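You operate a simulated robot arm through the tools that you are given. There is no shell and no other tool. Be economical: measure what you need, move in short steps, check, and stop when the job is done.

You are at the controls of a simulated robot arm. One attempt, no reset.

## Task
Put things in order on the top of the folding table. At the end: the beige wooden block from the top of the folding table stands where the brown round brush stood; the brown round brush stands where the blue lens brush stood; the blue lens brush stands where the blue ribbon roll stood; the blue ribbon roll from the top of the folding table stands on top of the cream gift box; whatever was shut is shut again. Leave all else as you found it, and nothing knocked over.

Only the result counts: the job must be done as asked and must still hold three seconds after the hand-in. Knocking over, shifting, dropping, spilling or breaking anything else fails it.

## Robot
A 6-joint arm with a two-finger gripper, fixed in place. Base frame: the origin is at the foot of the arm, x ahead of it, y to its left, z up; the work surface is at about z = 0. Lengths are in mm, angles in degrees, forces in N, time in s.
With the tool pointing down near the work surface it reaches from about 180 to 480 mm from the base axis. Its first joint turns from -66.0 to 66.0 degrees. Payload 1.76 kg.
The tool frame sits at the grasp point between the pads (the TCP): z along the fingers, y along the line on which they close. The tips reach 29 mm beyond it. The gripper opens to 82 mm. The gripper's body begins 58 mm behind the TCP.
Orientation is told as [roll, pitch, yaw] about the base's x, y, z axes, in that order, counted from this pose: with the fingers straight down and closing along the base's y, the tool's x points along the base's -x, its y along +y and its z along -z.

## Interface
- The arm moves only by the tool apply_moves. Its argument "moves" is a list of rows, each a list of 2 entries, a list of its own where there are three numbers: the shift along the base's x, y, z in mm, then the turn, a rotation vector about the base's x, y, z in degrees. In form: [[[x, y, z], [wx, wy, wz]], ...]. A call has 1 to 12 rows; each row is the pose to reach, as a shift and turn from the pose commanded when the call began. "gripper" is the finger opening in mm, from 0 to 82, set as the call begins (left out, the last holds). A row lasts 0.2 s, in which the tool goes at most 50 mm and 8.6 degrees; a call with a longer step from one row to the next is refused whole, and so is a gripper value outside its range. Where a pose cannot be reached the arm comes as near as it can. A force on the tool above 40 N (or 10 N above the force at the start of the call, whichever is more), or a blocked arm, ends the call early, and 0.2 s more pass. Each finger halts on what it meets, pressing with about 22 N; the grip force reading is that of the motor and also rises with nothing between the fingers. The clock runs only during rows and for 0.2 s after the last one: add rows that repeat a pose to give the fingers time. It gives the time, the measured TCP pose, the force on the tool (base axes), the opening and the grip force at its end, in the units of the frame above (readings bear some noise), with the torque about the TCP (base axes, N m) and any sound that the robot's microphone picked up, and new pictures: "show" is both (left out), scene, wrist or none.
- Cameras (640 x 400 px; columns grow to the right, rows downward): "scene" is fixed at [69.9, 342.5, 435]; the picture's right is [-0.65, -0.76, 0.00], its down [-0.35, 0.30, -0.89] and it looks along [0.68, -0.58, -0.46] (base axes); focal length 214 px, centre (320, 200). "wrist" rides on the gripper at [79, 4, -89] in the tool frame; the picture's right is [-0.05, 1.00, 0.00], its down [-0.71, -0.04, -0.71] and it looks along [-0.71, -0.04, 0.71] (tool axes); focal length 256 px, centre (320, 200). There is no depth. A picture from a camera that has moved, and an enlarged one, comes with that camera's place and axes in the base frame and with its lens.
- zoom(camera, box): a new picture of the part [left, top, right, bottom] of that camera's present view, enlarged. The clock stands still meanwhile.
- job_done(): hands the job in; it is judged then, once.

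Go step by step. Nothing tells you positions but the pictures and the camera data: compare them with the known pose of the tool, close in by small moves and look again before you grip or let go. The budget is 120 turns and 200 pictures, counting those below and the enlarged ones. Unless the task says otherwise, let go and move clear before handing in, and close with one line.

The tools are called after ">>>" as name(argument=value, ...) on one line, values as JSON. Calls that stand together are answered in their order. apply_moves: Moves the arm, as the interface text tells. Its arguments: {"type":"object","properties":{"moves":{"type":"array"},"gripper":{"type":"number"},"show":{"type":"string","enum":["both","scene","wrist","none"]}},"required":["moves"]} The other tools are called the same way: zoom (camera, box) takes an enlarged picture of a part of a camera's view; job_done () hands the job in.

At the start:

```text
clock: 0.0
tool_pos: [241.7, 11.1, 336.4]
tool_rot: [0.1, -0.1, 0.0]
wrist_force: [0.1, 0.4, -0.4]
ft_torque: [0.03, -0.02, 0.0]
grip_width: 81.9
finger_force: 0.1
```

scene: 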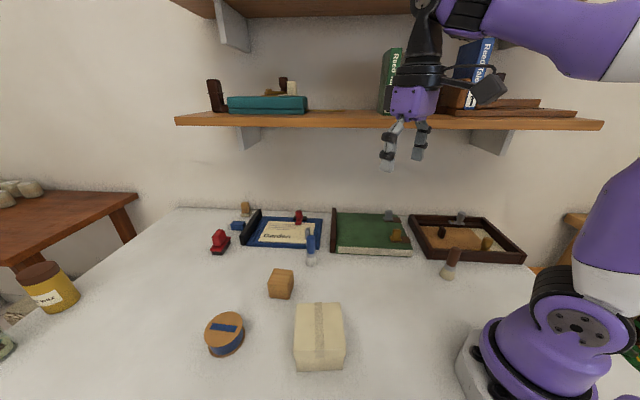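
wrist: 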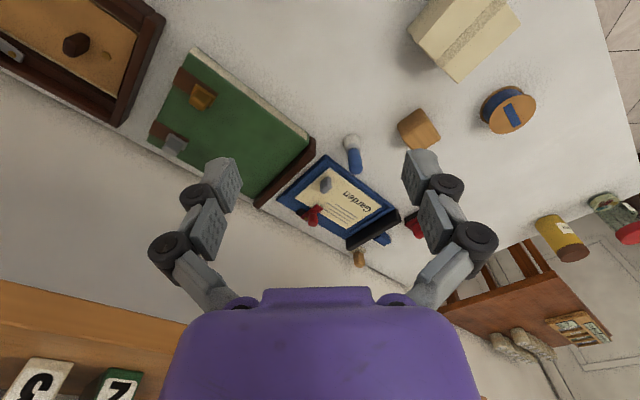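

I see the table with the block, lens brush, round brush, ribbon roll and gift box. I'll zoom in to measure them.

>>> zoom(camera="scene", box=[190, 200, 350, 300])

>>> zoom(camera="scene", box=[190, 290, 366, 400])

>>> zoom(camera="scene", box=[380, 195, 540, 295])

>>> zoom(camera="wrist", box=[320, 60, 560, 210])

```text
4.00 times, centred on (270, 250) of scene
camera zoom: at [69.9, 342.5, 435.0], right [-0.65, -0.76, 0.0], down [-0.35, 0.3, -0.89], along [0.68, -0.58, -0.46], focal length 858 px, centre (520, 0)
```

zoom: 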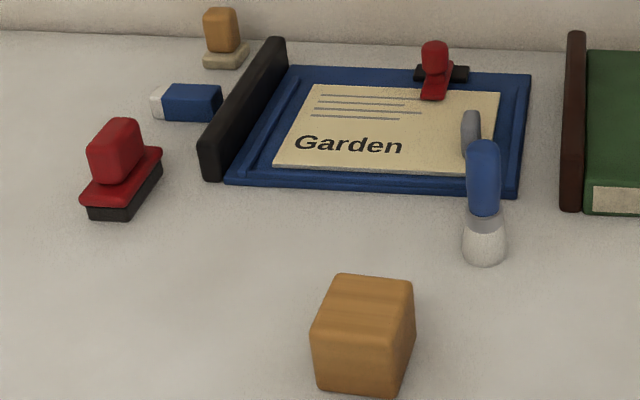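

```text
3.64 times, centred on (278, 345) of scene
camera zoom: at [69.9, 342.5, 435.0], right [-0.65, -0.76, 0.0], down [-0.35, 0.3, -0.89], along [0.68, -0.58, -0.46], focal length 780 px, centre (473, -327)
```

zoom: 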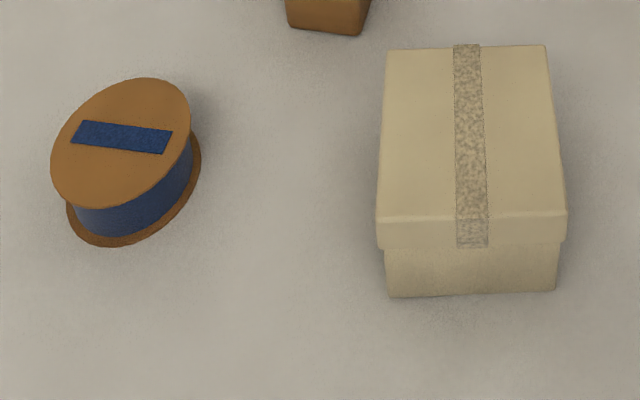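

```text
4.00 times, centred on (460, 245) of scene
camera zoom: at [69.9, 342.5, 435.0], right [-0.65, -0.76, 0.0], down [-0.35, 0.3, -0.89], along [0.68, -0.58, -0.46], focal length 858 px, centre (-240, 20)
```

zoom: 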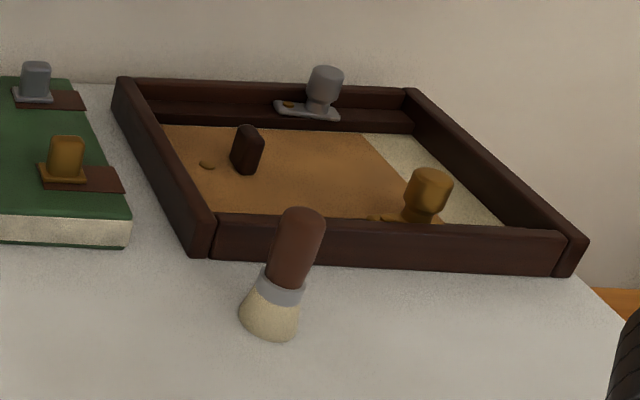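

```text
2.67 times, centred on (440, 135) of wrist
camera zoom: at [162.6, 15.8, 425.5], right [0.05, 1.0, 0.0], down [0.7, -0.04, 0.71], along [0.71, -0.04, -0.71], focal length 683 px, centre (0, 373)
```

zoom: 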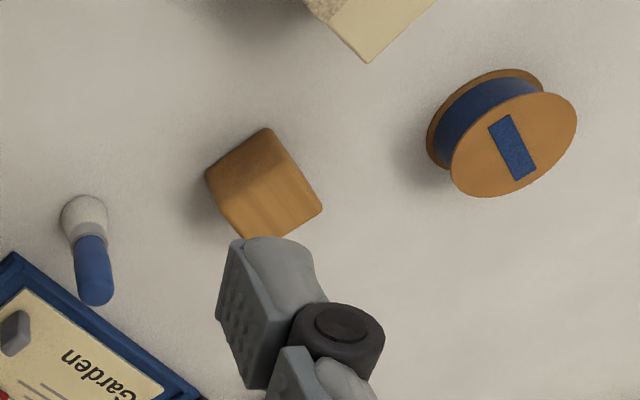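

The gripper is clear of everything. My estimates are roll (378,320), lens brush (432,67), round brush (166,-178), block (411,176) and gift box top (253,190,65). I'll move toward the roll and turn the tool radially.

>>> apply_moves(moves=[[[11, 33.6, -19.5], [0, 0, 5]], [[22, 67.2, -39], [0, 0, 10]], [[33, 100.9, -58.5], [0, 0, 15]], [[44, 134.5, -78], [0, 0, 20]], [[55, 168, -97.5], [0, 0, 25]], [[66, 201.7, -117], [0, 0, 30]], [[77, 235.4, -136.5], [0, 0, 35]], [[88, 269, -156], [0, 0, 40]], [[88, 269, -156], [0, 0, 40]]], gripper=82)

```text
clock: 2.0
tool_pos: [331.4, 281.3, 178.5]
tool_rot: [0.1, -0.1, 40.1]
wrist_force: [-0.5, -0.2, 0.3]
ft_torque: [-0.01, 0.0, 0.0]
grip_width: 81.9
finger_force: 0.0
camera wrist: at [267.2, 234.5, 268.5], right [-0.6, 0.8, 0.0], down [0.56, 0.42, 0.71], along [0.57, 0.43, -0.71], focal length 256 px, centre (320, 200)
```

scene: 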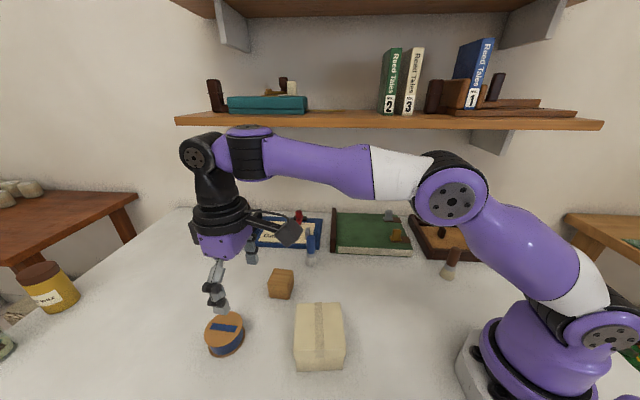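
wrist: 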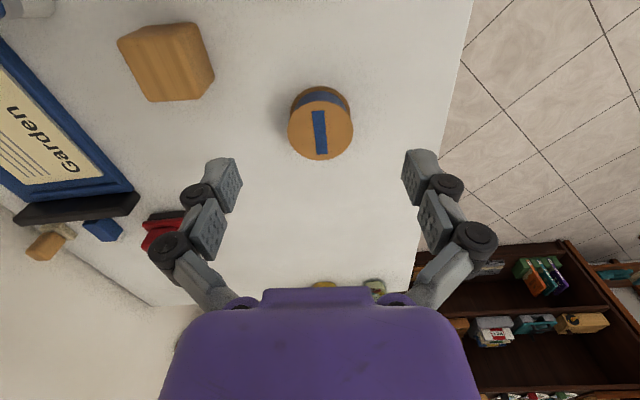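

The roll is ahead of the gripper and centred laterally. I'll zoom to refine its position.

>>> zoom(camera="wrist", box=[256, 70, 384, 150])

>>> zoom(camera="scene", box=[176, 290, 272, 350])

```text
5.00 times, centred on (320, 110) of wrist
camera zoom: at [267.2, 234.5, 268.5], right [-0.6, 0.8, 0.0], down [0.56, 0.42, 0.71], along [0.57, 0.43, -0.71], focal length 1280 px, centre (320, 650)
```

zoom: 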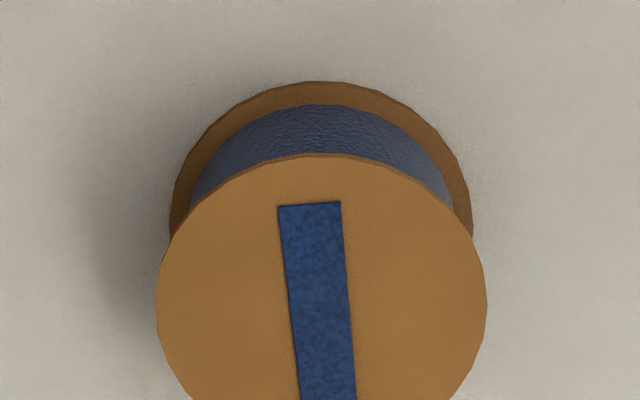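

```text
6.67 times, centred on (224, 320) of scene
camera zoom: at [69.9, 342.6, 435.0], right [-0.65, -0.76, 0.0], down [-0.35, 0.3, -0.89], along [0.68, -0.58, -0.46], focal length 1430 px, centre (960, -600)
```

zoom: 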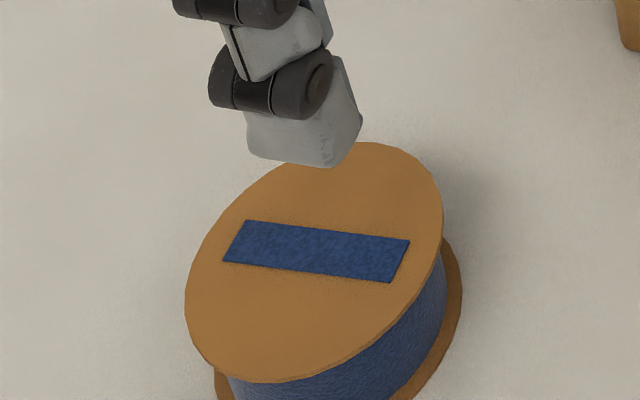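

The wrist view confirms the roll at about (378,319), 33 high and 67 across. I'll move above it and check the reach.

>>> apply_moves(moves=[[[16, 13, -30], [0, 0, 0]], [[32, 26, -60], [0, 0, 0]], [[48, 39, -90], [0, 0, 0]], [[48, 39, -90], [0, 0, 0]]])

```text
clock: 3.0
tool_pos: [365.0, 306.7, 95.7]
tool_rot: [0.0, -0.1, 39.9]
wrist_force: [-0.6, -0.5, -0.5]
ft_torque: [0.0, -0.01, -0.01]
grip_width: 82.2
finger_force: 0.0
out of reach, approached as far as the arm can: row 2, 3, 4
camera wrist: at [300.5, 259.1, 184.1], right [-0.6, 0.8, 0.0], down [0.56, 0.42, 0.71], along [0.57, 0.43, -0.71], focal length 256 px, centre (320, 200)
```

scene: 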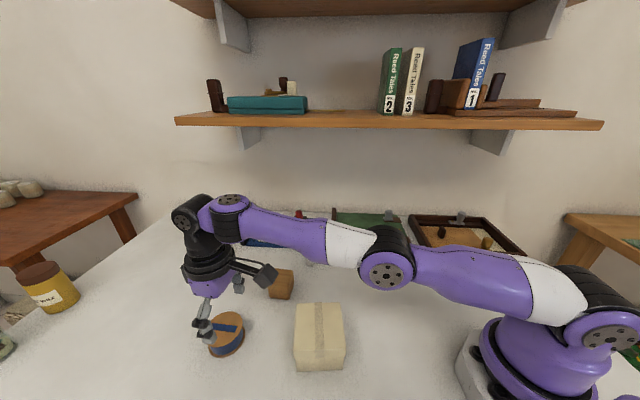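
wrist: 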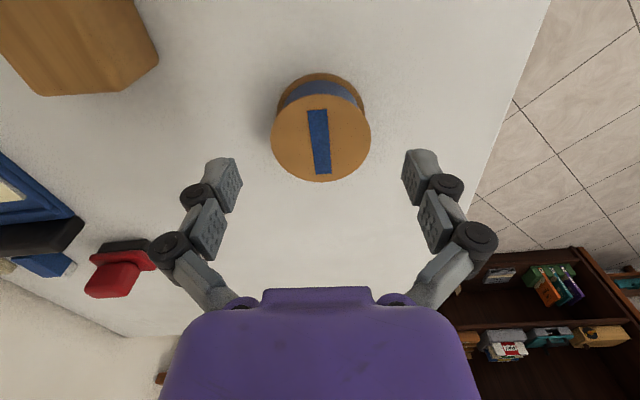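

Straight down, the reach ends at 477 mm and the roll is at 495. I'll tilt the fingers 15° outward, still closing tangentially.

>>> apply_moves(moves=[[[0, 0, 0], [4.82, -5.75, 0]], [[0, 0, 0], [9.64, -11.49, 0]], [[0, 0, 0], [9.64, -11.49, 0]]], show="wrist")

```text
clock: 3.8
tool_pos: [364.6, 305.6, 95.3]
tool_rot: [0.1, -15.2, 40.0]
wrist_force: [-0.9, 0.6, 0.1]
ft_torque: [-0.01, -0.01, -0.01]
grip_width: 81.8
finger_force: 0.1
camera wrist: at [285.8, 246.2, 161.0], right [-0.6, 0.8, 0.02], down [0.4, 0.29, 0.87], along [0.69, 0.53, -0.5], focal length 256 px, centre (320, 200)
```

wrist: 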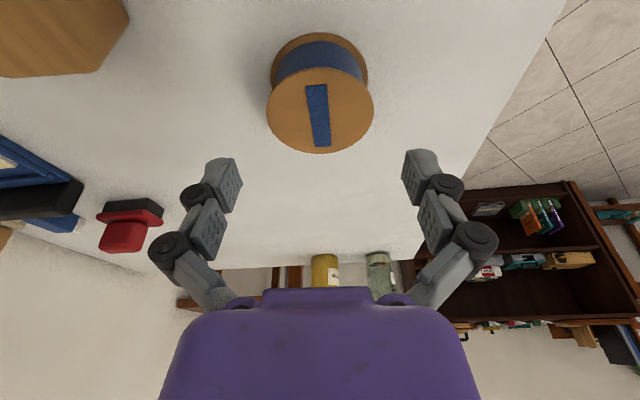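

The tilt works. The roll is centred between the fingers, so I'll lower to grasp height.

>>> apply_moves(moves=[[[5, 5, -20], [0, 0, 0]], [[10, 10.5, -35], [0, 0, 0]], [[10, 10.5, -48], [0, 0, 0]], [[10, 10.5, -60], [0, 0, 0]], [[10, 10.5, -60], [0, 0, 0]]])

```text
clock: 5.0
tool_pos: [376.0, 316.4, 36.1]
tool_rot: [0.1, -15.1, 40.0]
wrist_force: [0.1, 0.4, -0.6]
ft_torque: [0.02, -0.02, 0.01]
grip_width: 81.6
finger_force: 0.1
camera wrist: at [295.7, 256.1, 101.6], right [-0.6, 0.8, 0.02], down [0.41, 0.29, 0.87], along [0.69, 0.53, -0.5], focal length 256 px, centre (320, 200)
```

scene: 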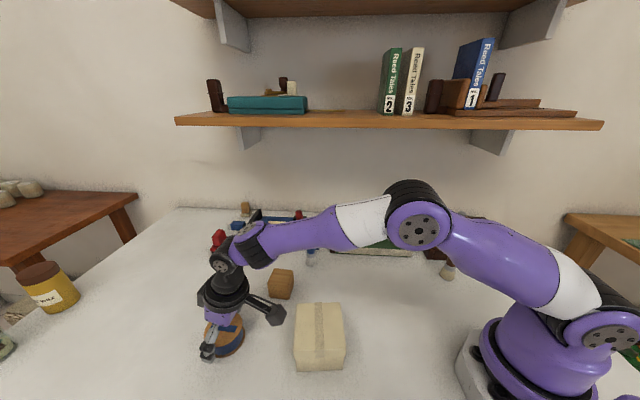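
wrist: 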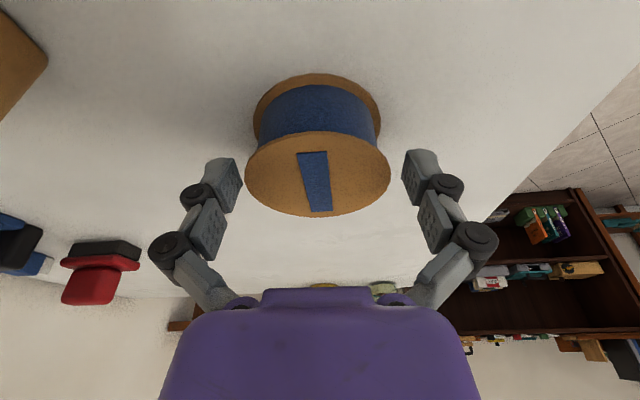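

The roll is centred between the pads, so I'll close the gripper.

>>> apply_moves(moves=[[[0, 0, 0], [0, 0, 0]], [[0, 0, 0], [0, 0, 0]]], gripper=55, show="wrist")

```text
clock: 5.6
tool_pos: [374.8, 316.0, 36.8]
tool_rot: [0.2, -15.2, 40.0]
wrist_force: [-1.2, -1.8, 9.9]
ft_torque: [-0.07, 0.03, -0.02]
grip_width: 66.5
finger_force: 22.0
camera wrist: at [295.9, 256.2, 102.3], right [-0.6, 0.8, 0.02], down [0.4, 0.29, 0.87], along [0.69, 0.53, -0.5], focal length 256 px, centre (320, 200)
```

wrist: 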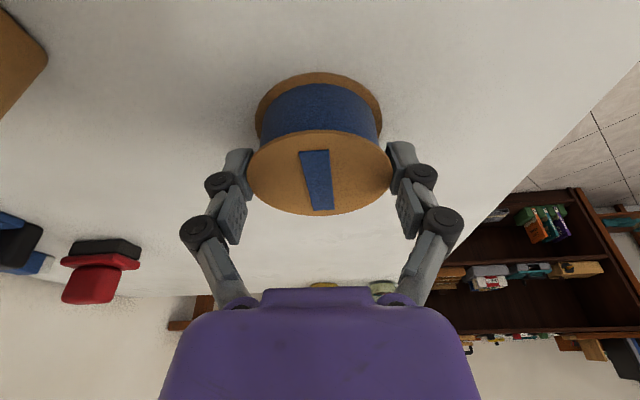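

The roll is gripped at 66.5 mm. I'll lift it and carry it over the gift box.

>>> apply_moves(moves=[[[0, 0, 20], [0, 0, 0]], [[0, 0, 55], [0, 0, 0]], [[-10, -10, 95], [0, 0, 0]], [[-40, -40, 105], [0, 0, 0]], [[-68, -70, 105], [0, 0, 0]], [[-97, -100, 105], [0, 0, 0]], [[-125, -129, 105], [0, 0, 0]], [[-125, -129, 105], [0, 0, 0]], [[-125, -129, 105], [0, 0, 0]]])

>>> zoom(camera="scene", box=[240, 240, 400, 380])

```text
clock: 7.6
tool_pos: [249.7, 186.0, 142.1]
tool_rot: [0.1, -15.1, 40.0]
wrist_force: [-0.4, -0.3, 0.4]
ft_torque: [-0.01, 0.05, -0.04]
grip_width: 66.1
finger_force: 22.0
camera wrist: at [170.7, 126.5, 206.6], right [-0.6, 0.8, 0.02], down [0.41, 0.29, 0.87], along [0.69, 0.53, -0.5], focal length 256 px, centre (320, 200)
```

scene: 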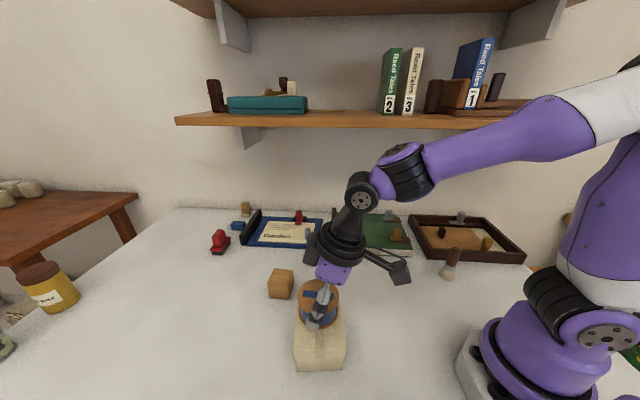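
wrist: 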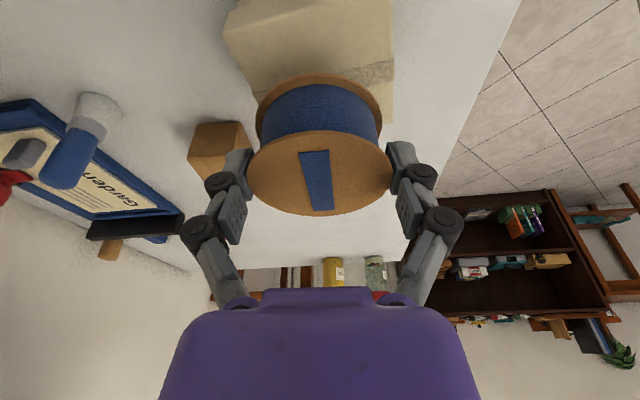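

```text
2.86 times, centred on (320, 310) of scene
camera zoom: at [69.9, 342.5, 435.0], right [-0.65, -0.76, 0.0], down [-0.35, 0.3, -0.89], along [0.68, -0.58, -0.46], focal length 613 px, centre (320, -114)
```

zoom: 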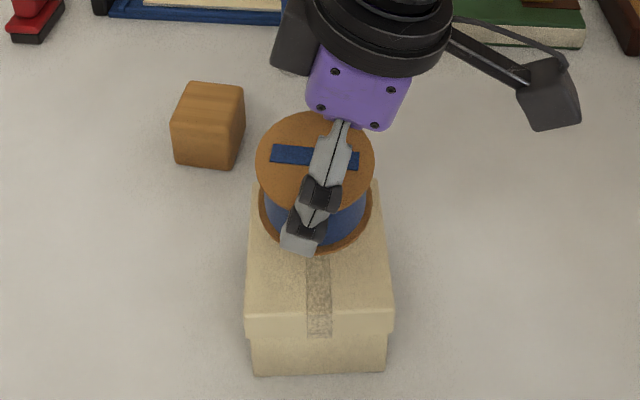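

The roll is about 40 mm above the box. I'll lower it most of the way and check the alignment.

>>> apply_moves(moves=[[[0, 0, -18], [0, 0, 0]], [[0, 0, -34], [0, 0, 0]], [[0, 0, -34], [0, 0, 0]]], show="wrist")

>>> zoom(camera="scene", box=[272, 290, 368, 380])

```text
clock: 8.4
tool_pos: [251.6, 187.9, 106.8]
tool_rot: [0.2, -15.1, 40.0]
wrist_force: [-1.5, -0.6, -1.1]
ft_torque: [0.0, -0.01, 0.0]
grip_width: 65.7
finger_force: 21.7
camera wrist: at [171.2, 128.2, 172.5], right [-0.6, 0.8, 0.02], down [0.41, 0.29, 0.87], along [0.69, 0.53, -0.5], focal length 256 px, centre (320, 200)
```

wrist: 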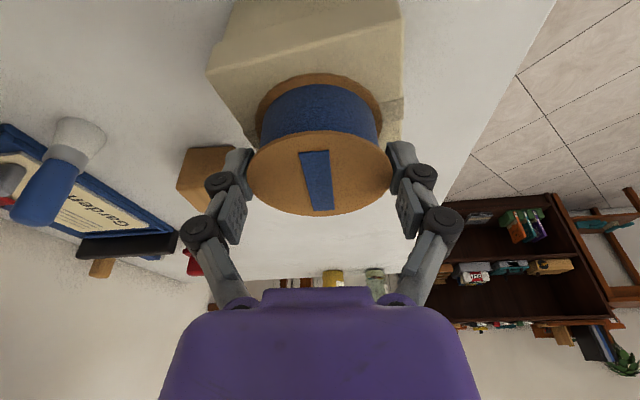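

```text
4.44 times, centred on (320, 335) of scene
camera zoom: at [69.9, 342.5, 435.0], right [-0.65, -0.76, 0.0], down [-0.35, 0.3, -0.89], along [0.68, -0.58, -0.46], focal length 953 px, centre (320, -400)
```

zoom: 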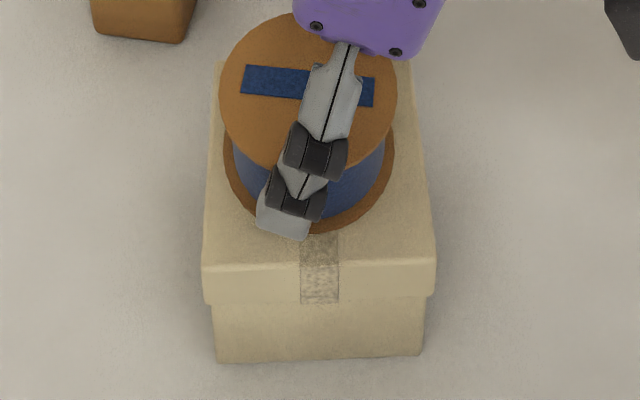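

It is about 4 mm off toward image left, and front to back looks good. I'll correct that and lower in small steps.

>>> apply_moves(moves=[[[-2.6, -3, 0], [0, 0, 0]], [[-2.6, -3, -2], [0, 0, 0]], [[-2.6, -3, -4], [0, 0, 0]], [[-2.6, -3, -4], [0, 0, 0]]], show="none")

>>> zoom(camera="scene", box=[272, 290, 368, 380])

```text
clock: 9.4
tool_pos: [247.4, 186.5, 103.7]
tool_rot: [0.1, -15.3, 40.0]
wrist_force: [0.9, 5.7, 13.8]
ft_torque: [0.26, -0.14, 0.01]
grip_width: 66.0
finger_force: 21.9
```

```text
4.44 times, centred on (320, 335) of scene
camera zoom: at [69.8, 342.5, 435.0], right [-0.65, -0.76, 0.0], down [-0.35, 0.3, -0.89], along [0.68, -0.58, -0.46], focal length 953 px, centre (320, -400)
```

zoom: 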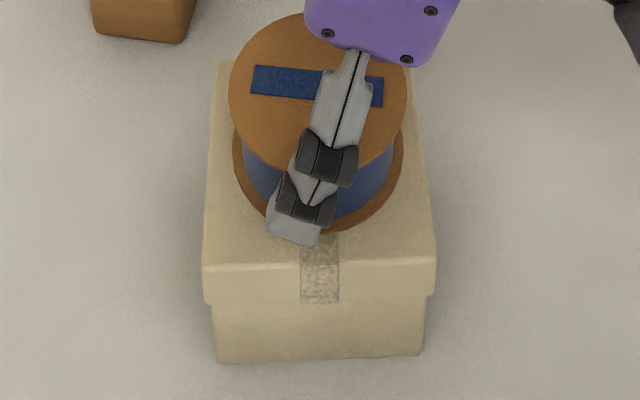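

There is contact at about 14 N and the roll is centred. I'll open and rise straight up.

>>> apply_moves(moves=[[[0, 0, 0], [0, 0, 0]], [[0, 0, 0], [0, 0, 0]], [[0, 0, 20], [0, 0, 0]], [[0, 0, 60], [0, 0, 0]], [[0, 0, 100], [0, 0, 0]]], gripper=82)

>>> zoom(camera="scene", box=[272, 290, 368, 380])

```text
clock: 10.6
tool_pos: [249.5, 185.1, 202.3]
tool_rot: [0.1, -15.1, 40.0]
wrist_force: [-0.2, 0.2, 0.3]
ft_torque: [0.02, -0.01, 0.05]
grip_width: 82.1
finger_force: 0.0
camera wrist: at [169.2, 126.1, 267.4], right [-0.6, 0.8, 0.02], down [0.41, 0.29, 0.87], along [0.69, 0.53, -0.5], focal length 256 px, centre (320, 200)
```

scene: 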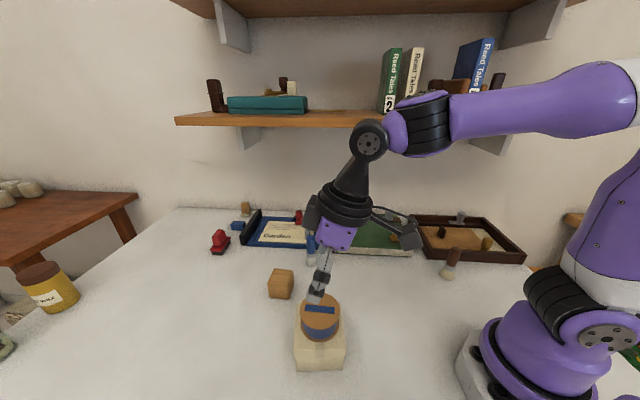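
wrist: 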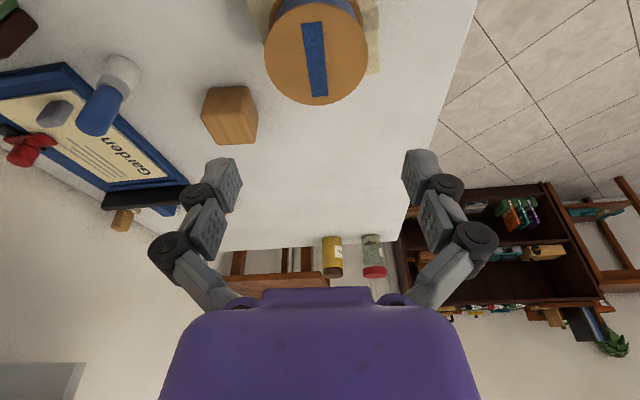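

```text
4.44 times, centred on (320, 335) of scene
camera zoom: at [69.9, 342.5, 435.0], right [-0.65, -0.76, 0.0], down [-0.35, 0.3, -0.89], along [0.68, -0.58, -0.46], focal length 953 px, centre (320, -400)
```

zoom: 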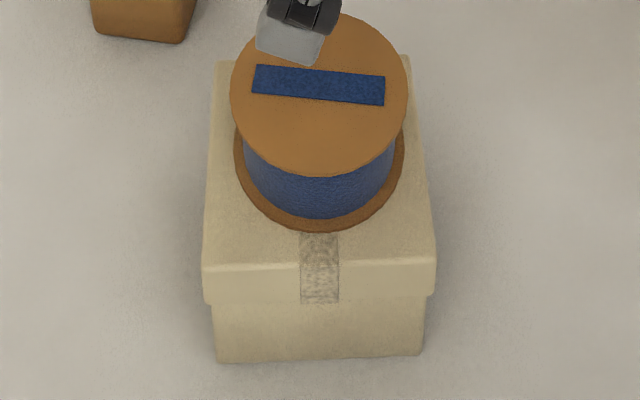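

The roll sits flat on the box. Next is the lens brush: I'll swing toward it with a yaw of about 9°, keeping the tilt.

>>> apply_moves(moves=[[[19, -26, -6], [0, 0, -6.2]], [[38, -53, -12], [0, 0, -12.4]], [[57, -79, -18], [0, 0, -18.6]], [[77, -106, -25], [0, 0, -24.8]], [[96, -132, -32], [0, 0, -31]], [[96, -132, -32], [0, 0, -31]]], gripper=60)

>>> zoom(camera="wrist", box=[240, 0, 400, 160])

```text
clock: 12.0
tool_pos: [344.4, 53.3, 170.5]
tool_rot: [0.1, -15.2, 8.8]
wrist_force: [0.3, 0.1, -0.1]
ft_torque: [-0.02, -0.02, 0.01]
grip_width: 60.1
finger_force: 0.0
camera wrist: at [243.5, 42.5, 235.6], right [-0.1, 0.99, 0.02], down [0.5, 0.04, 0.87], along [0.86, 0.1, -0.5], focal length 256 px, centre (320, 200)
```

scene: 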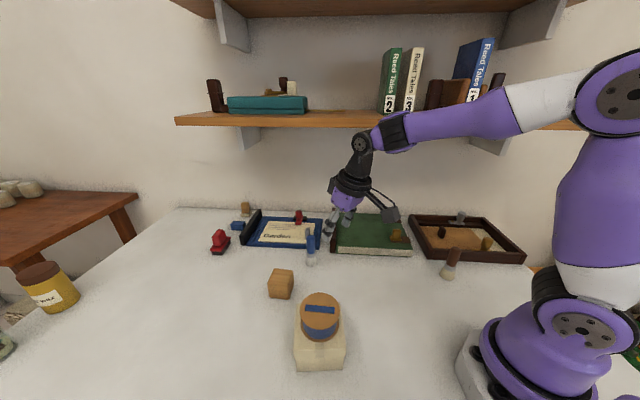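
wrist: 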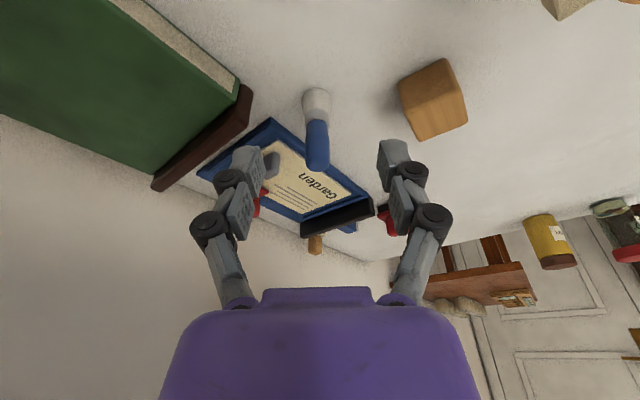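

```text
2.50 times, centred on (320, 80) of wrist
camera zoom: at [243.5, 42.5, 235.6], right [-0.1, 0.99, 0.02], down [0.5, 0.04, 0.87], along [0.86, 0.1, -0.5], focal length 640 px, centre (320, 500)
```

zoom: 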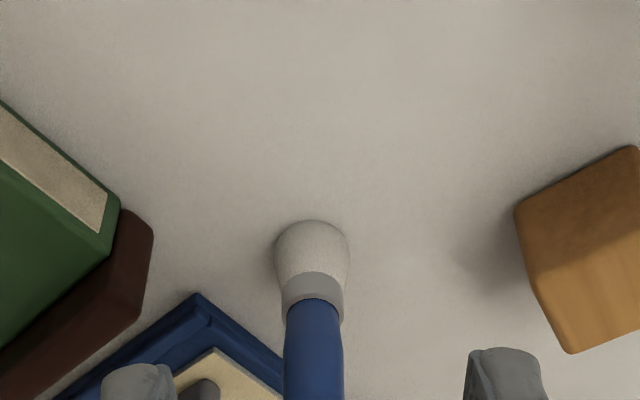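

The lens brush is at about (429,63), 85 tall and upright. I'll move closer and re-measure.

>>> apply_moves(moves=[[[20, 2.5, -35], [0, 0, 0]], [[40, 5, -70], [0, 0, 0]], [[40, 5, -105], [0, 0, 0]], [[40, 5, -105], [0, 0, 0]]], show="wrist")

>>> zoom(camera="scene", box=[260, 200, 370, 290])

```text
clock: 13.0
tool_pos: [383.5, 56.9, 64.5]
tool_rot: [0.1, -15.2, 9.0]
wrist_force: [0.5, -0.6, -0.7]
ft_torque: [-0.01, 0.0, 0.0]
grip_width: 60.0
finger_force: 0.1
camera wrist: at [283.0, 47.1, 130.2], right [-0.11, 0.99, 0.02], down [0.5, 0.04, 0.87], along [0.86, 0.1, -0.5], focal length 256 px, centre (320, 200)
```

wrist: 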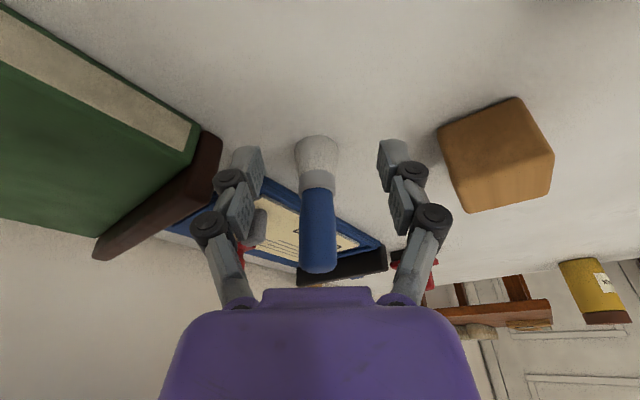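

```text
4.44 times, centred on (315, 245) of scene
camera zoom: at [69.9, 342.5, 435.0], right [-0.65, -0.76, 0.0], down [-0.35, 0.3, -0.89], along [0.68, -0.58, -0.46], focal length 953 px, centre (342, 0)
```

zoom: 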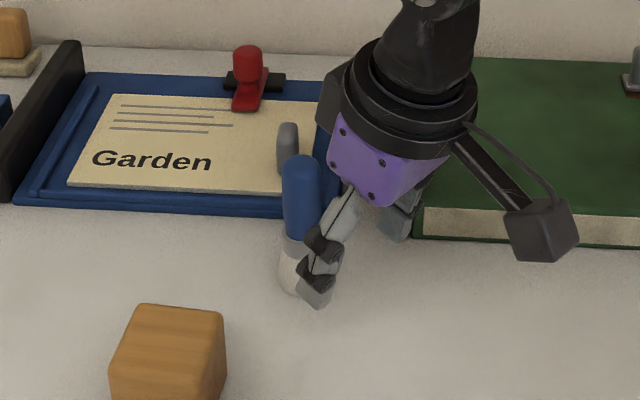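

The fingers straddle the brush line. I'll narrow the opening to 46 and advance around the handle.

>>> apply_moves(moves=[[[0, 0, -4], [0, 0, 0]], [[14, 1.5, -4], [0, 0, 0]], [[28, 3, -4], [0, 0, 0]], [[42.5, 4.8, -4], [0, 0, 0]], [[42.5, 4.8, -4], [0, 0, 0]]], gripper=46)

>>> zoom(camera="scene", box=[260, 200, 370, 290])

```text
clock: 14.2
tool_pos: [426.4, 62.4, 61.9]
tool_rot: [0.0, -15.2, 9.1]
wrist_force: [-0.1, -0.1, -0.4]
ft_torque: [0.0, 0.0, -0.01]
grip_width: 46.1
finger_force: 0.1
camera wrist: at [326.2, 52.1, 126.7], right [-0.11, 0.99, 0.02], down [0.5, 0.04, 0.87], along [0.86, 0.1, -0.5], focal length 256 px, centre (320, 200)
```

scene: 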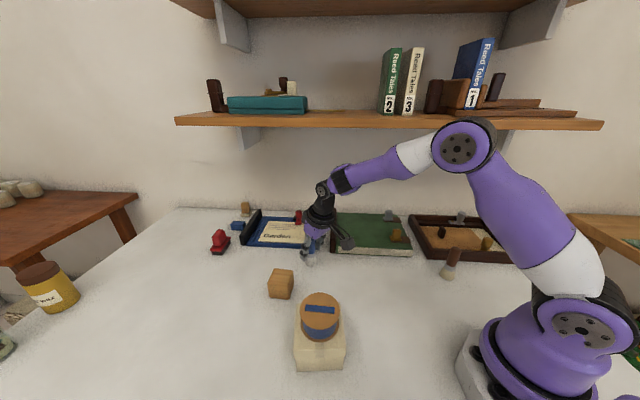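
wrist: 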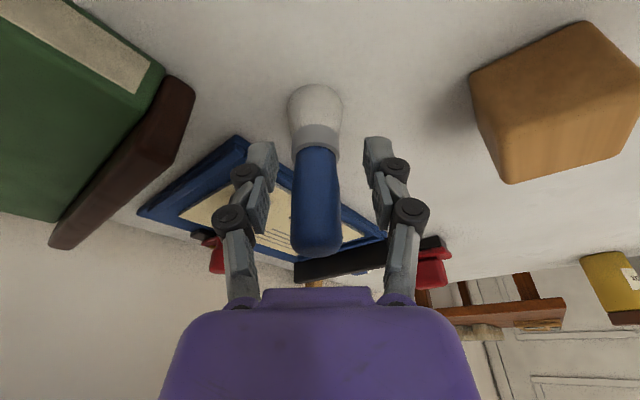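

```text
4.44 times, centred on (315, 245) of scene
camera zoom: at [69.9, 342.5, 435.0], right [-0.65, -0.76, 0.0], down [-0.35, 0.3, -0.89], along [0.68, -0.58, -0.46], focal length 953 px, centre (342, 0)
```

zoom: 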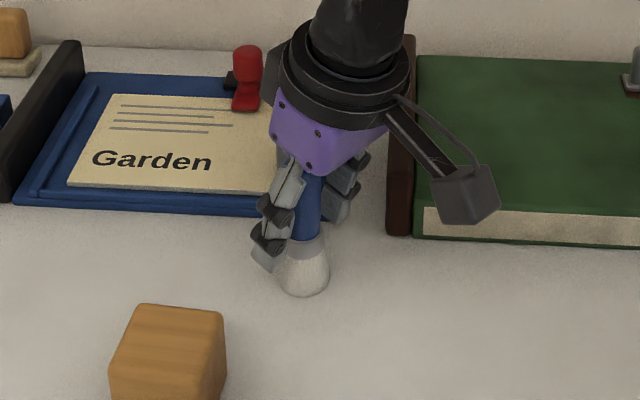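

The handle is between the pads, so I'll close.

>>> apply_moves(moves=[[[0, 0, 0], [0, 0, 0]], [[0, 0, 0], [0, 0, 0]]], gripper=10, show="wrist")

```text
clock: 14.8
tool_pos: [426.3, 62.8, 62.2]
tool_rot: [0.1, -15.2, 8.9]
wrist_force: [1.4, -1.4, 4.0]
ft_torque: [-0.05, -0.11, -0.05]
grip_width: 22.0
finger_force: 21.8
camera wrist: at [326.3, 52.1, 126.9], right [-0.11, 0.99, 0.02], down [0.5, 0.04, 0.87], along [0.86, 0.1, -0.5], focal length 256 px, centre (320, 200)
```

wrist: 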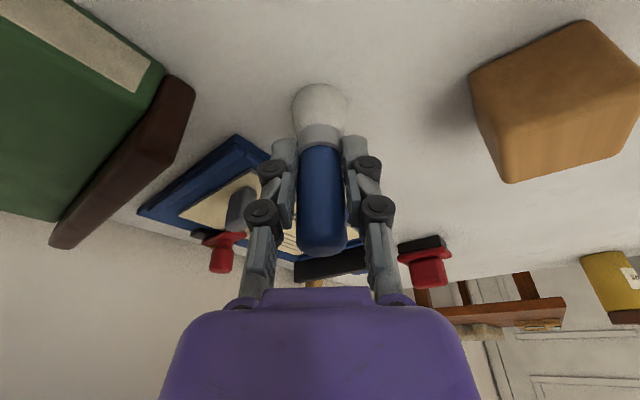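

I have the lens brush at 22 mm. I'll lift it and swing to above the roll's old place.

>>> apply_moves(moves=[[[0, 0, 30], [0, 0, 0]], [[0, 0, 70], [0, 0, 0]], [[-8, 42, 75], [0, 0, 5.2]], [[-17, 85, 75], [0, 0, 10.4]], [[-25, 128, 75], [0, 0, 15.6]], [[-33, 170, 75], [0, 0, 20.8]], [[-42, 213, 75], [0, 0, 26]], [[-50, 255, 60], [0, 0, 31.2]], [[-50, 255, 35], [0, 0, 31.2]], [[-50, 255, 35], [0, 0, 31.2]]])

>>> zoom(camera="scene", box=[160, 270, 320, 370])

```text
clock: 17.0
tool_pos: [377.8, 317.3, 98.2]
tool_rot: [0.1, -15.1, 40.3]
wrist_force: [-0.8, 0.5, -0.5]
ft_torque: [-0.03, 0.0, 0.0]
grip_width: 22.2
finger_force: 21.8
camera wrist: at [298.4, 256.4, 162.3], right [-0.61, 0.8, 0.02], down [0.4, 0.29, 0.87], along [0.68, 0.53, -0.5], focal length 256 px, centre (320, 200)
```

scene: 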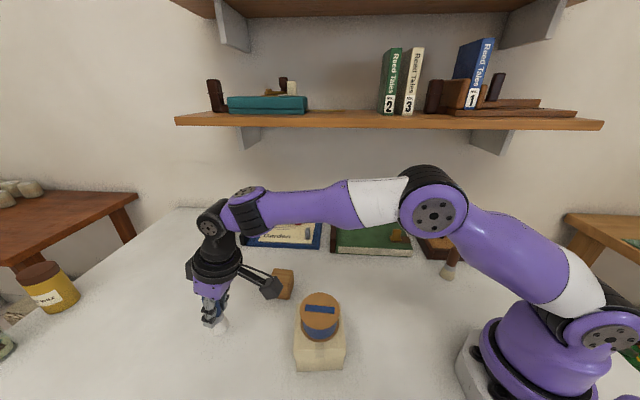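
wrist: 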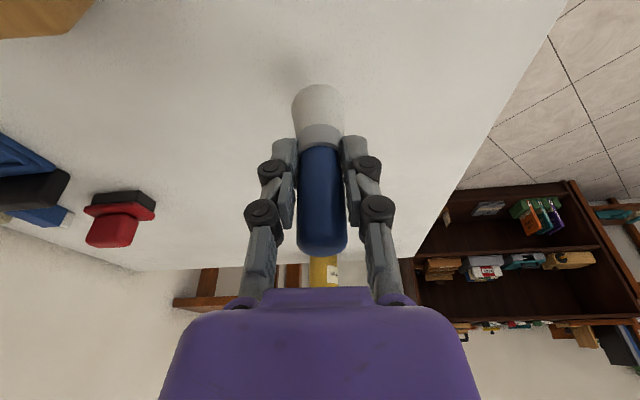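

```text
4.00 times, centred on (240, 320) of scene
camera zoom: at [69.9, 342.6, 435.0], right [-0.65, -0.76, 0.0], down [-0.35, 0.3, -0.89], along [0.68, -0.58, -0.46], focal length 858 px, centre (640, -280)
```

zoom: 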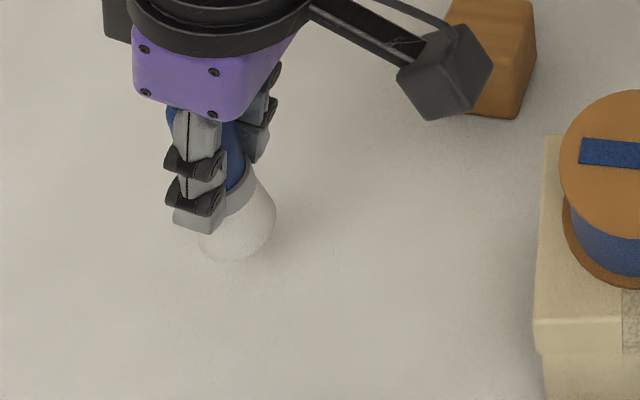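

The brush is over the spot and still upright. I'll lower it gently.

>>> apply_moves(moves=[[[0, 0, -18], [0, 0, 0]], [[0, 0, -30], [0, 0, 0]], [[0, 0, -33], [0, 0, 0]], [[0, 0, -35], [0, 0, 0]], [[0, 0, -35], [0, 0, 0]]], show="none")

>>> zoom(camera="scene", box=[160, 270, 320, 370])

```text
clock: 18.2
tool_pos: [377.2, 317.4, 62.2]
tool_rot: [0.0, -15.1, 40.3]
wrist_force: [-0.3, 0.3, -0.6]
ft_torque: [-0.01, 0.0, 0.0]
grip_width: 22.3
finger_force: 22.3
```

```text
4.00 times, centred on (240, 320) of scene
camera zoom: at [69.9, 342.5, 435.0], right [-0.65, -0.76, 0.0], down [-0.35, 0.3, -0.89], along [0.68, -0.58, -0.46], focal length 858 px, centre (640, -280)
```

zoom: 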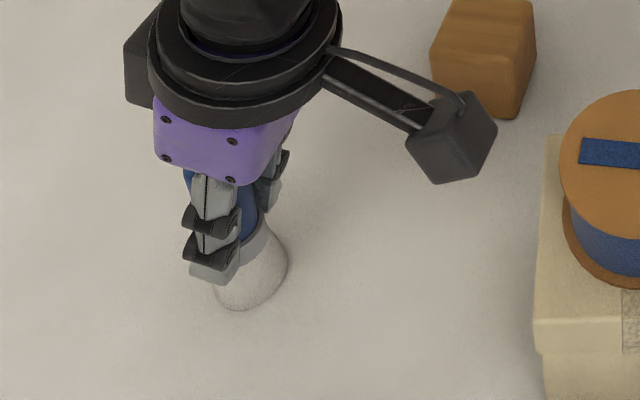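

It isn't touching yet, so I'll lower by small increments.

>>> apply_moves(moves=[[[0, 0, -1], [0, 0, 0]], [[0, 0, -2], [0, 0, 0]], [[0, 0, -2], [0, 0, 0]]], show="none")

```text
clock: 19.0
tool_pos: [377.3, 317.6, 62.2]
tool_rot: [0.2, -15.5, 40.3]
wrist_force: [0.2, -0.5, 14.8]
ft_torque: [0.0, -0.08, -0.12]
grip_width: 22.2
finger_force: 22.5
```

There is contact at 15 N. I'll raise 1 mm to relax, release, and retreat radially inward and up.

>>> apply_moves(moves=[[[0, 0, 1], [0, 0, 0]], [[0, 0, 1], [0, 0, 0]]], gripper=46, show="none")

>>> apply_moves(moves=[[[0, 0, 30], [0, 0, 0]], [[0, 0, 70], [0, 0, 0]], [[-15, -13, 100], [0, 0, 0]], [[-15, -13, 100], [0, 0, 0]]])

>>> zoom(camera="scene", box=[160, 270, 320, 370])

```text
clock: 19.6
tool_pos: [375.9, 319.3, 60.9]
tool_rot: [0.1, -15.1, 40.3]
wrist_force: [-0.1, -0.4, -0.5]
ft_torque: [-0.01, -0.03, -0.01]
grip_width: 46.1
finger_force: 0.0
```

```text
clock: 20.6
tool_pos: [361.5, 305.1, 162.0]
tool_rot: [0.1, -15.1, 40.2]
wrist_force: [-0.2, 0.0, 0.1]
ft_torque: [0.01, -0.04, 0.01]
grip_width: 45.8
finger_force: 0.1
camera wrist: at [282.4, 244.7, 226.4], right [-0.61, 0.8, 0.02], down [0.4, 0.29, 0.87], along [0.69, 0.53, -0.5], focal length 256 px, centre (320, 200)
```

scene: 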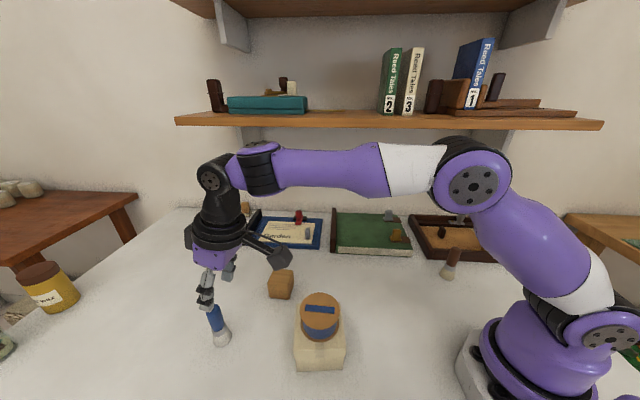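
wrist: 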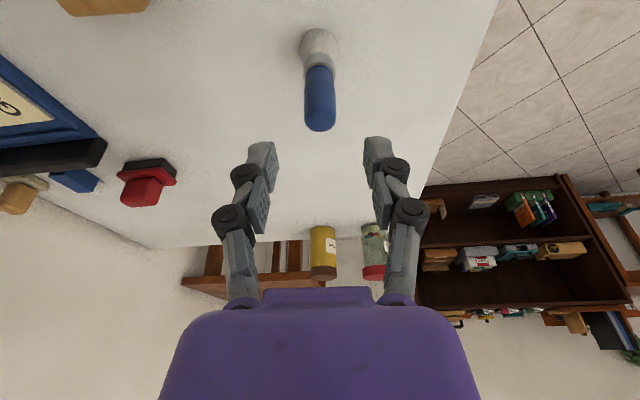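

```text
4.00 times, centred on (240, 320) of scene
camera zoom: at [69.9, 342.5, 435.0], right [-0.65, -0.76, 0.0], down [-0.35, 0.3, -0.89], along [0.68, -0.58, -0.46], focal length 858 px, centre (640, -280)
```

zoom: 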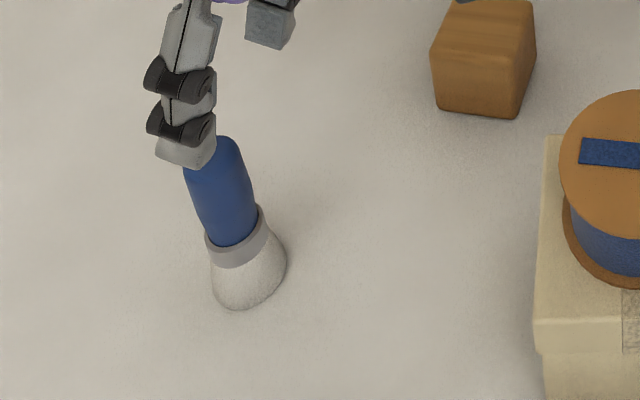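

The lens brush stands upright. I'll check its position with one more wrist zoom.

>>> zoom(camera="wrist", box=[272, 20, 368, 80])

```text
6.67 times, centred on (320, 50) of wrist
camera zoom: at [282.4, 244.7, 226.4], right [-0.61, 0.8, 0.02], down [0.4, 0.29, 0.87], along [0.69, 0.53, -0.5], focal length 1707 px, centre (320, 1200)
```

zoom: 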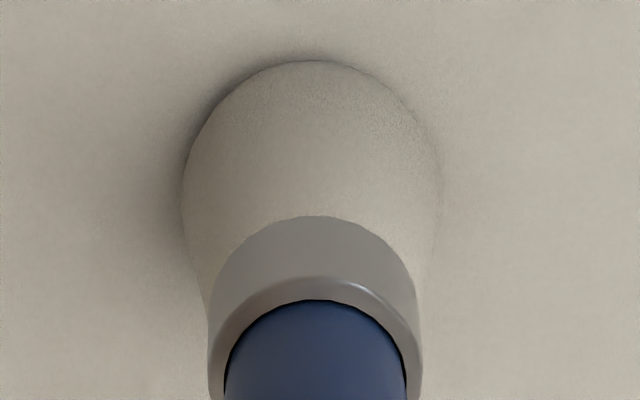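

The brush is within about 5 mm of the roll's old spot and upright, which is good. Next is the round brush: I'll swing over at a safe height with yaw −47°.

>>> apply_moves(moves=[[[-18.3, -41.4, 8], [0, 0, -7.9]], [[-36.6, -82.8, 16], [0, 0, -15.8]], [[-54.9, -124, 24], [0, 0, -23.7]], [[-73.2, -165.5, 32], [0, 0, -31.6]], [[-91.5, -207, 40], [0, 0, -39.5]], [[-109.8, -248, 48], [0, 0, -47.4]], [[-128, -289.6, 50], [0, 0, -55.3]], [[-146.4, -331, 52], [0, 0, -63.2]], [[-164.7, -372.4, 54], [0, 0, -71.1]], [[-183, -413.8, 56], [0, 0, -79]], [[-201, -455, 58], [0, 0, -87]], [[-201, -455, 58], [0, 0, -87]]])

```text
clock: 23.2
tool_pos: [162.3, -151.3, 219.4]
tool_rot: [0.0, -15.0, -46.9]
wrist_force: [0.1, -0.5, 0.3]
ft_torque: [0.02, 0.01, 0.02]
grip_width: 45.9
finger_force: 0.0
camera wrist: at [96.1, -74.2, 285.0], right [0.76, 0.65, 0.02], down [0.31, -0.39, 0.87], along [0.57, -0.66, -0.5], focal length 256 px, centre (320, 200)
```

scene: 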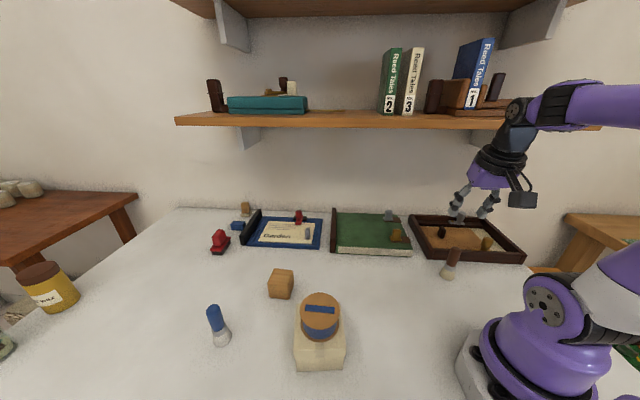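
wrist: 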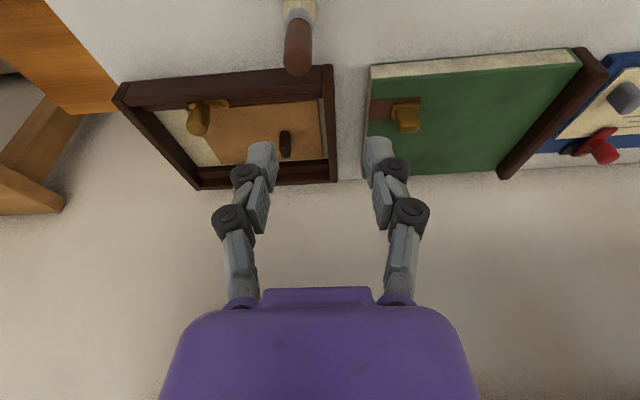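

The round brush is at about (165,−177). I'll remove the tilt and look again.

>>> apply_moves(moves=[[[0, 0, 0], [5.5, 5.1, 0]], [[-10, 10, 0], [10.95, 10.25, 0]], [[-20, 20, -30], [10.95, 10.25, 0]], [[-20, 20, -30], [10.95, 10.25, 0]]], show="wrist")

>>> zoom(camera="wrist", box=[240, 30, 400, 190])

```text
clock: 24.2
tool_pos: [140.7, -130.8, 189.0]
tool_rot: [0.1, 0.0, -46.9]
wrist_force: [0.2, 0.3, -0.2]
ft_torque: [0.03, 0.05, -0.01]
grip_width: 46.1
finger_force: 0.0
camera wrist: at [89.0, -69.3, 278.3], right [0.76, 0.64, 0.0], down [0.45, -0.54, 0.71], along [0.46, -0.54, -0.71], focal length 256 px, centre (320, 200)
```

wrist: 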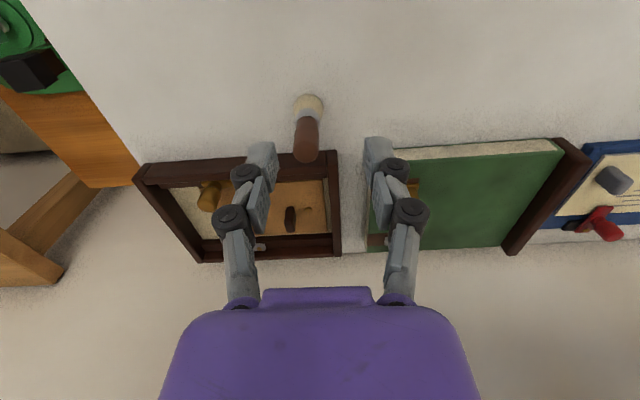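

```text
2.50 times, centred on (320, 110) of wrist
camera zoom: at [89.0, -69.3, 278.3], right [0.76, 0.64, 0.0], down [0.45, -0.54, 0.71], along [0.46, -0.54, -0.71], focal length 640 px, centre (320, 425)
```

zoom: 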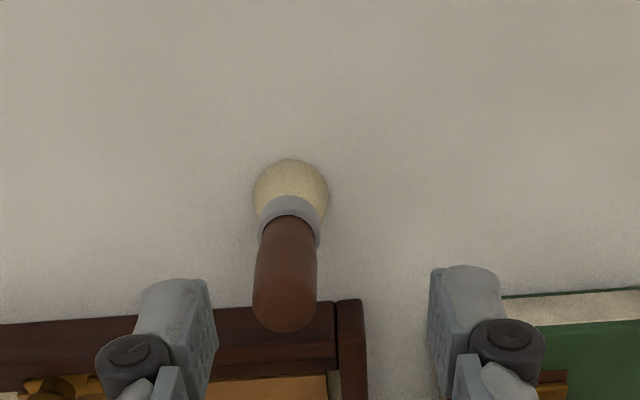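

The round brush is at about (165.5,−177) and upright. I'll move directly above it and verify before descending.

>>> apply_moves(moves=[[[8, -15, -20], [0, 0, 0]], [[16, -31, -40], [0, 0, 0]], [[24.8, -46.2, -60], [0, 0, 0]], [[24.8, -46.2, -60], [0, 0, 0]]], gripper=58)

>>> zoom(camera="scene", box=[400, 200, 512, 290])

```text
clock: 25.2
tool_pos: [164.2, -176.2, 127.4]
tool_rot: [0.2, -0.2, -46.9]
wrist_force: [0.6, 0.8, 0.4]
ft_torque: [-0.01, 0.01, 0.04]
grip_width: 58.1
finger_force: 0.0
camera wrist: at [113.0, -115.2, 216.9], right [0.76, 0.64, 0.0], down [0.45, -0.54, 0.71], along [0.46, -0.54, -0.71], focal length 256 px, centre (320, 200)
```

scene: 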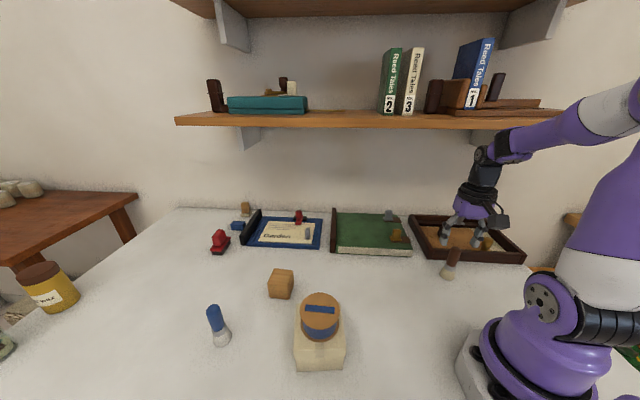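
wrist: 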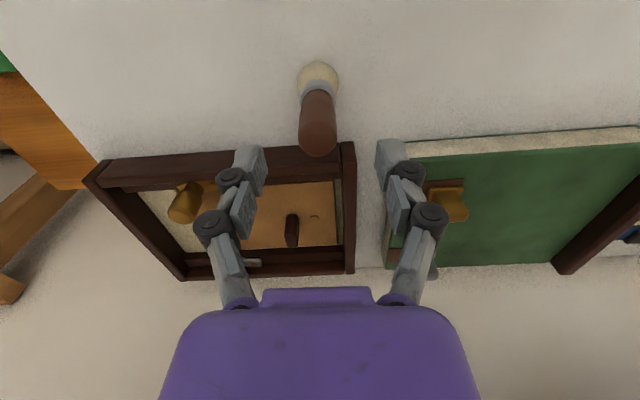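

```text
4.44 times, centred on (456, 245) of scene
camera zoom: at [69.9, 342.5, 435.0], right [-0.65, -0.76, 0.0], down [-0.35, 0.3, -0.89], along [0.68, -0.58, -0.46], focal length 953 px, centre (-284, 0)
```

zoom: 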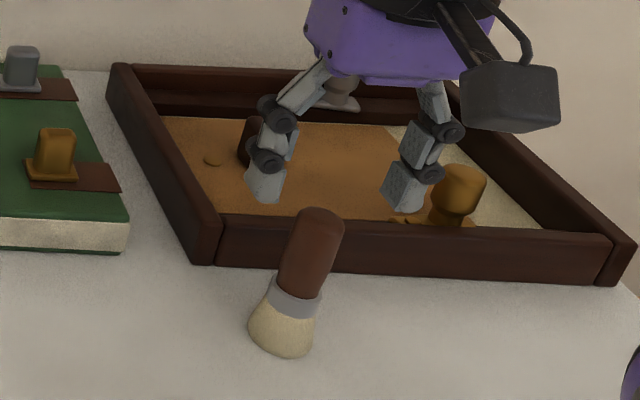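

It is well aligned over the brush. I'll descend to the handle and grip it.

>>> apply_moves(moves=[[[1, 0, -22], [0, 0, 0]], [[1, 0, -44], [0, 0, 0]], [[1, 0, -65], [0, 0, 0]], [[1, 0, -65], [0, 0, 0]]], show="wrist")

>>> zoom(camera="scene", box=[400, 200, 512, 290])

```text
clock: 26.2
tool_pos: [164.4, -176.2, 63.0]
tool_rot: [0.0, 0.0, -46.8]
wrist_force: [-0.5, 0.1, -0.8]
ft_torque: [-0.03, 0.03, 0.01]
grip_width: 57.7
finger_force: 0.1
camera wrist: at [113.9, -114.0, 151.0], right [0.76, 0.64, 0.0], down [0.45, -0.54, 0.71], along [0.46, -0.54, -0.71], focal length 256 px, centre (320, 200)
```

wrist: 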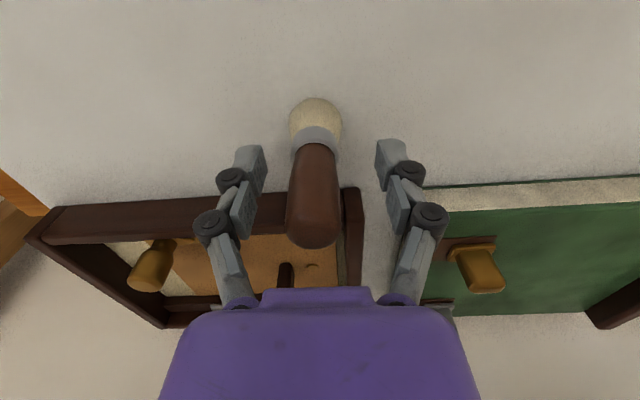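

```text
4.44 times, centred on (456, 245) of scene
camera zoom: at [69.9, 342.5, 435.0], right [-0.65, -0.76, 0.0], down [-0.35, 0.3, -0.89], along [0.68, -0.58, -0.46], focal length 953 px, centre (-284, 0)
```

zoom: 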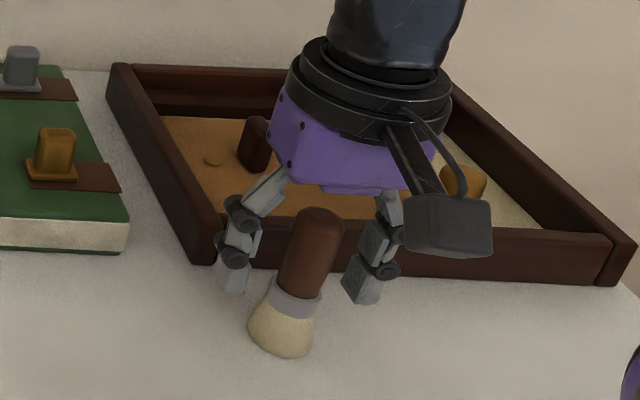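

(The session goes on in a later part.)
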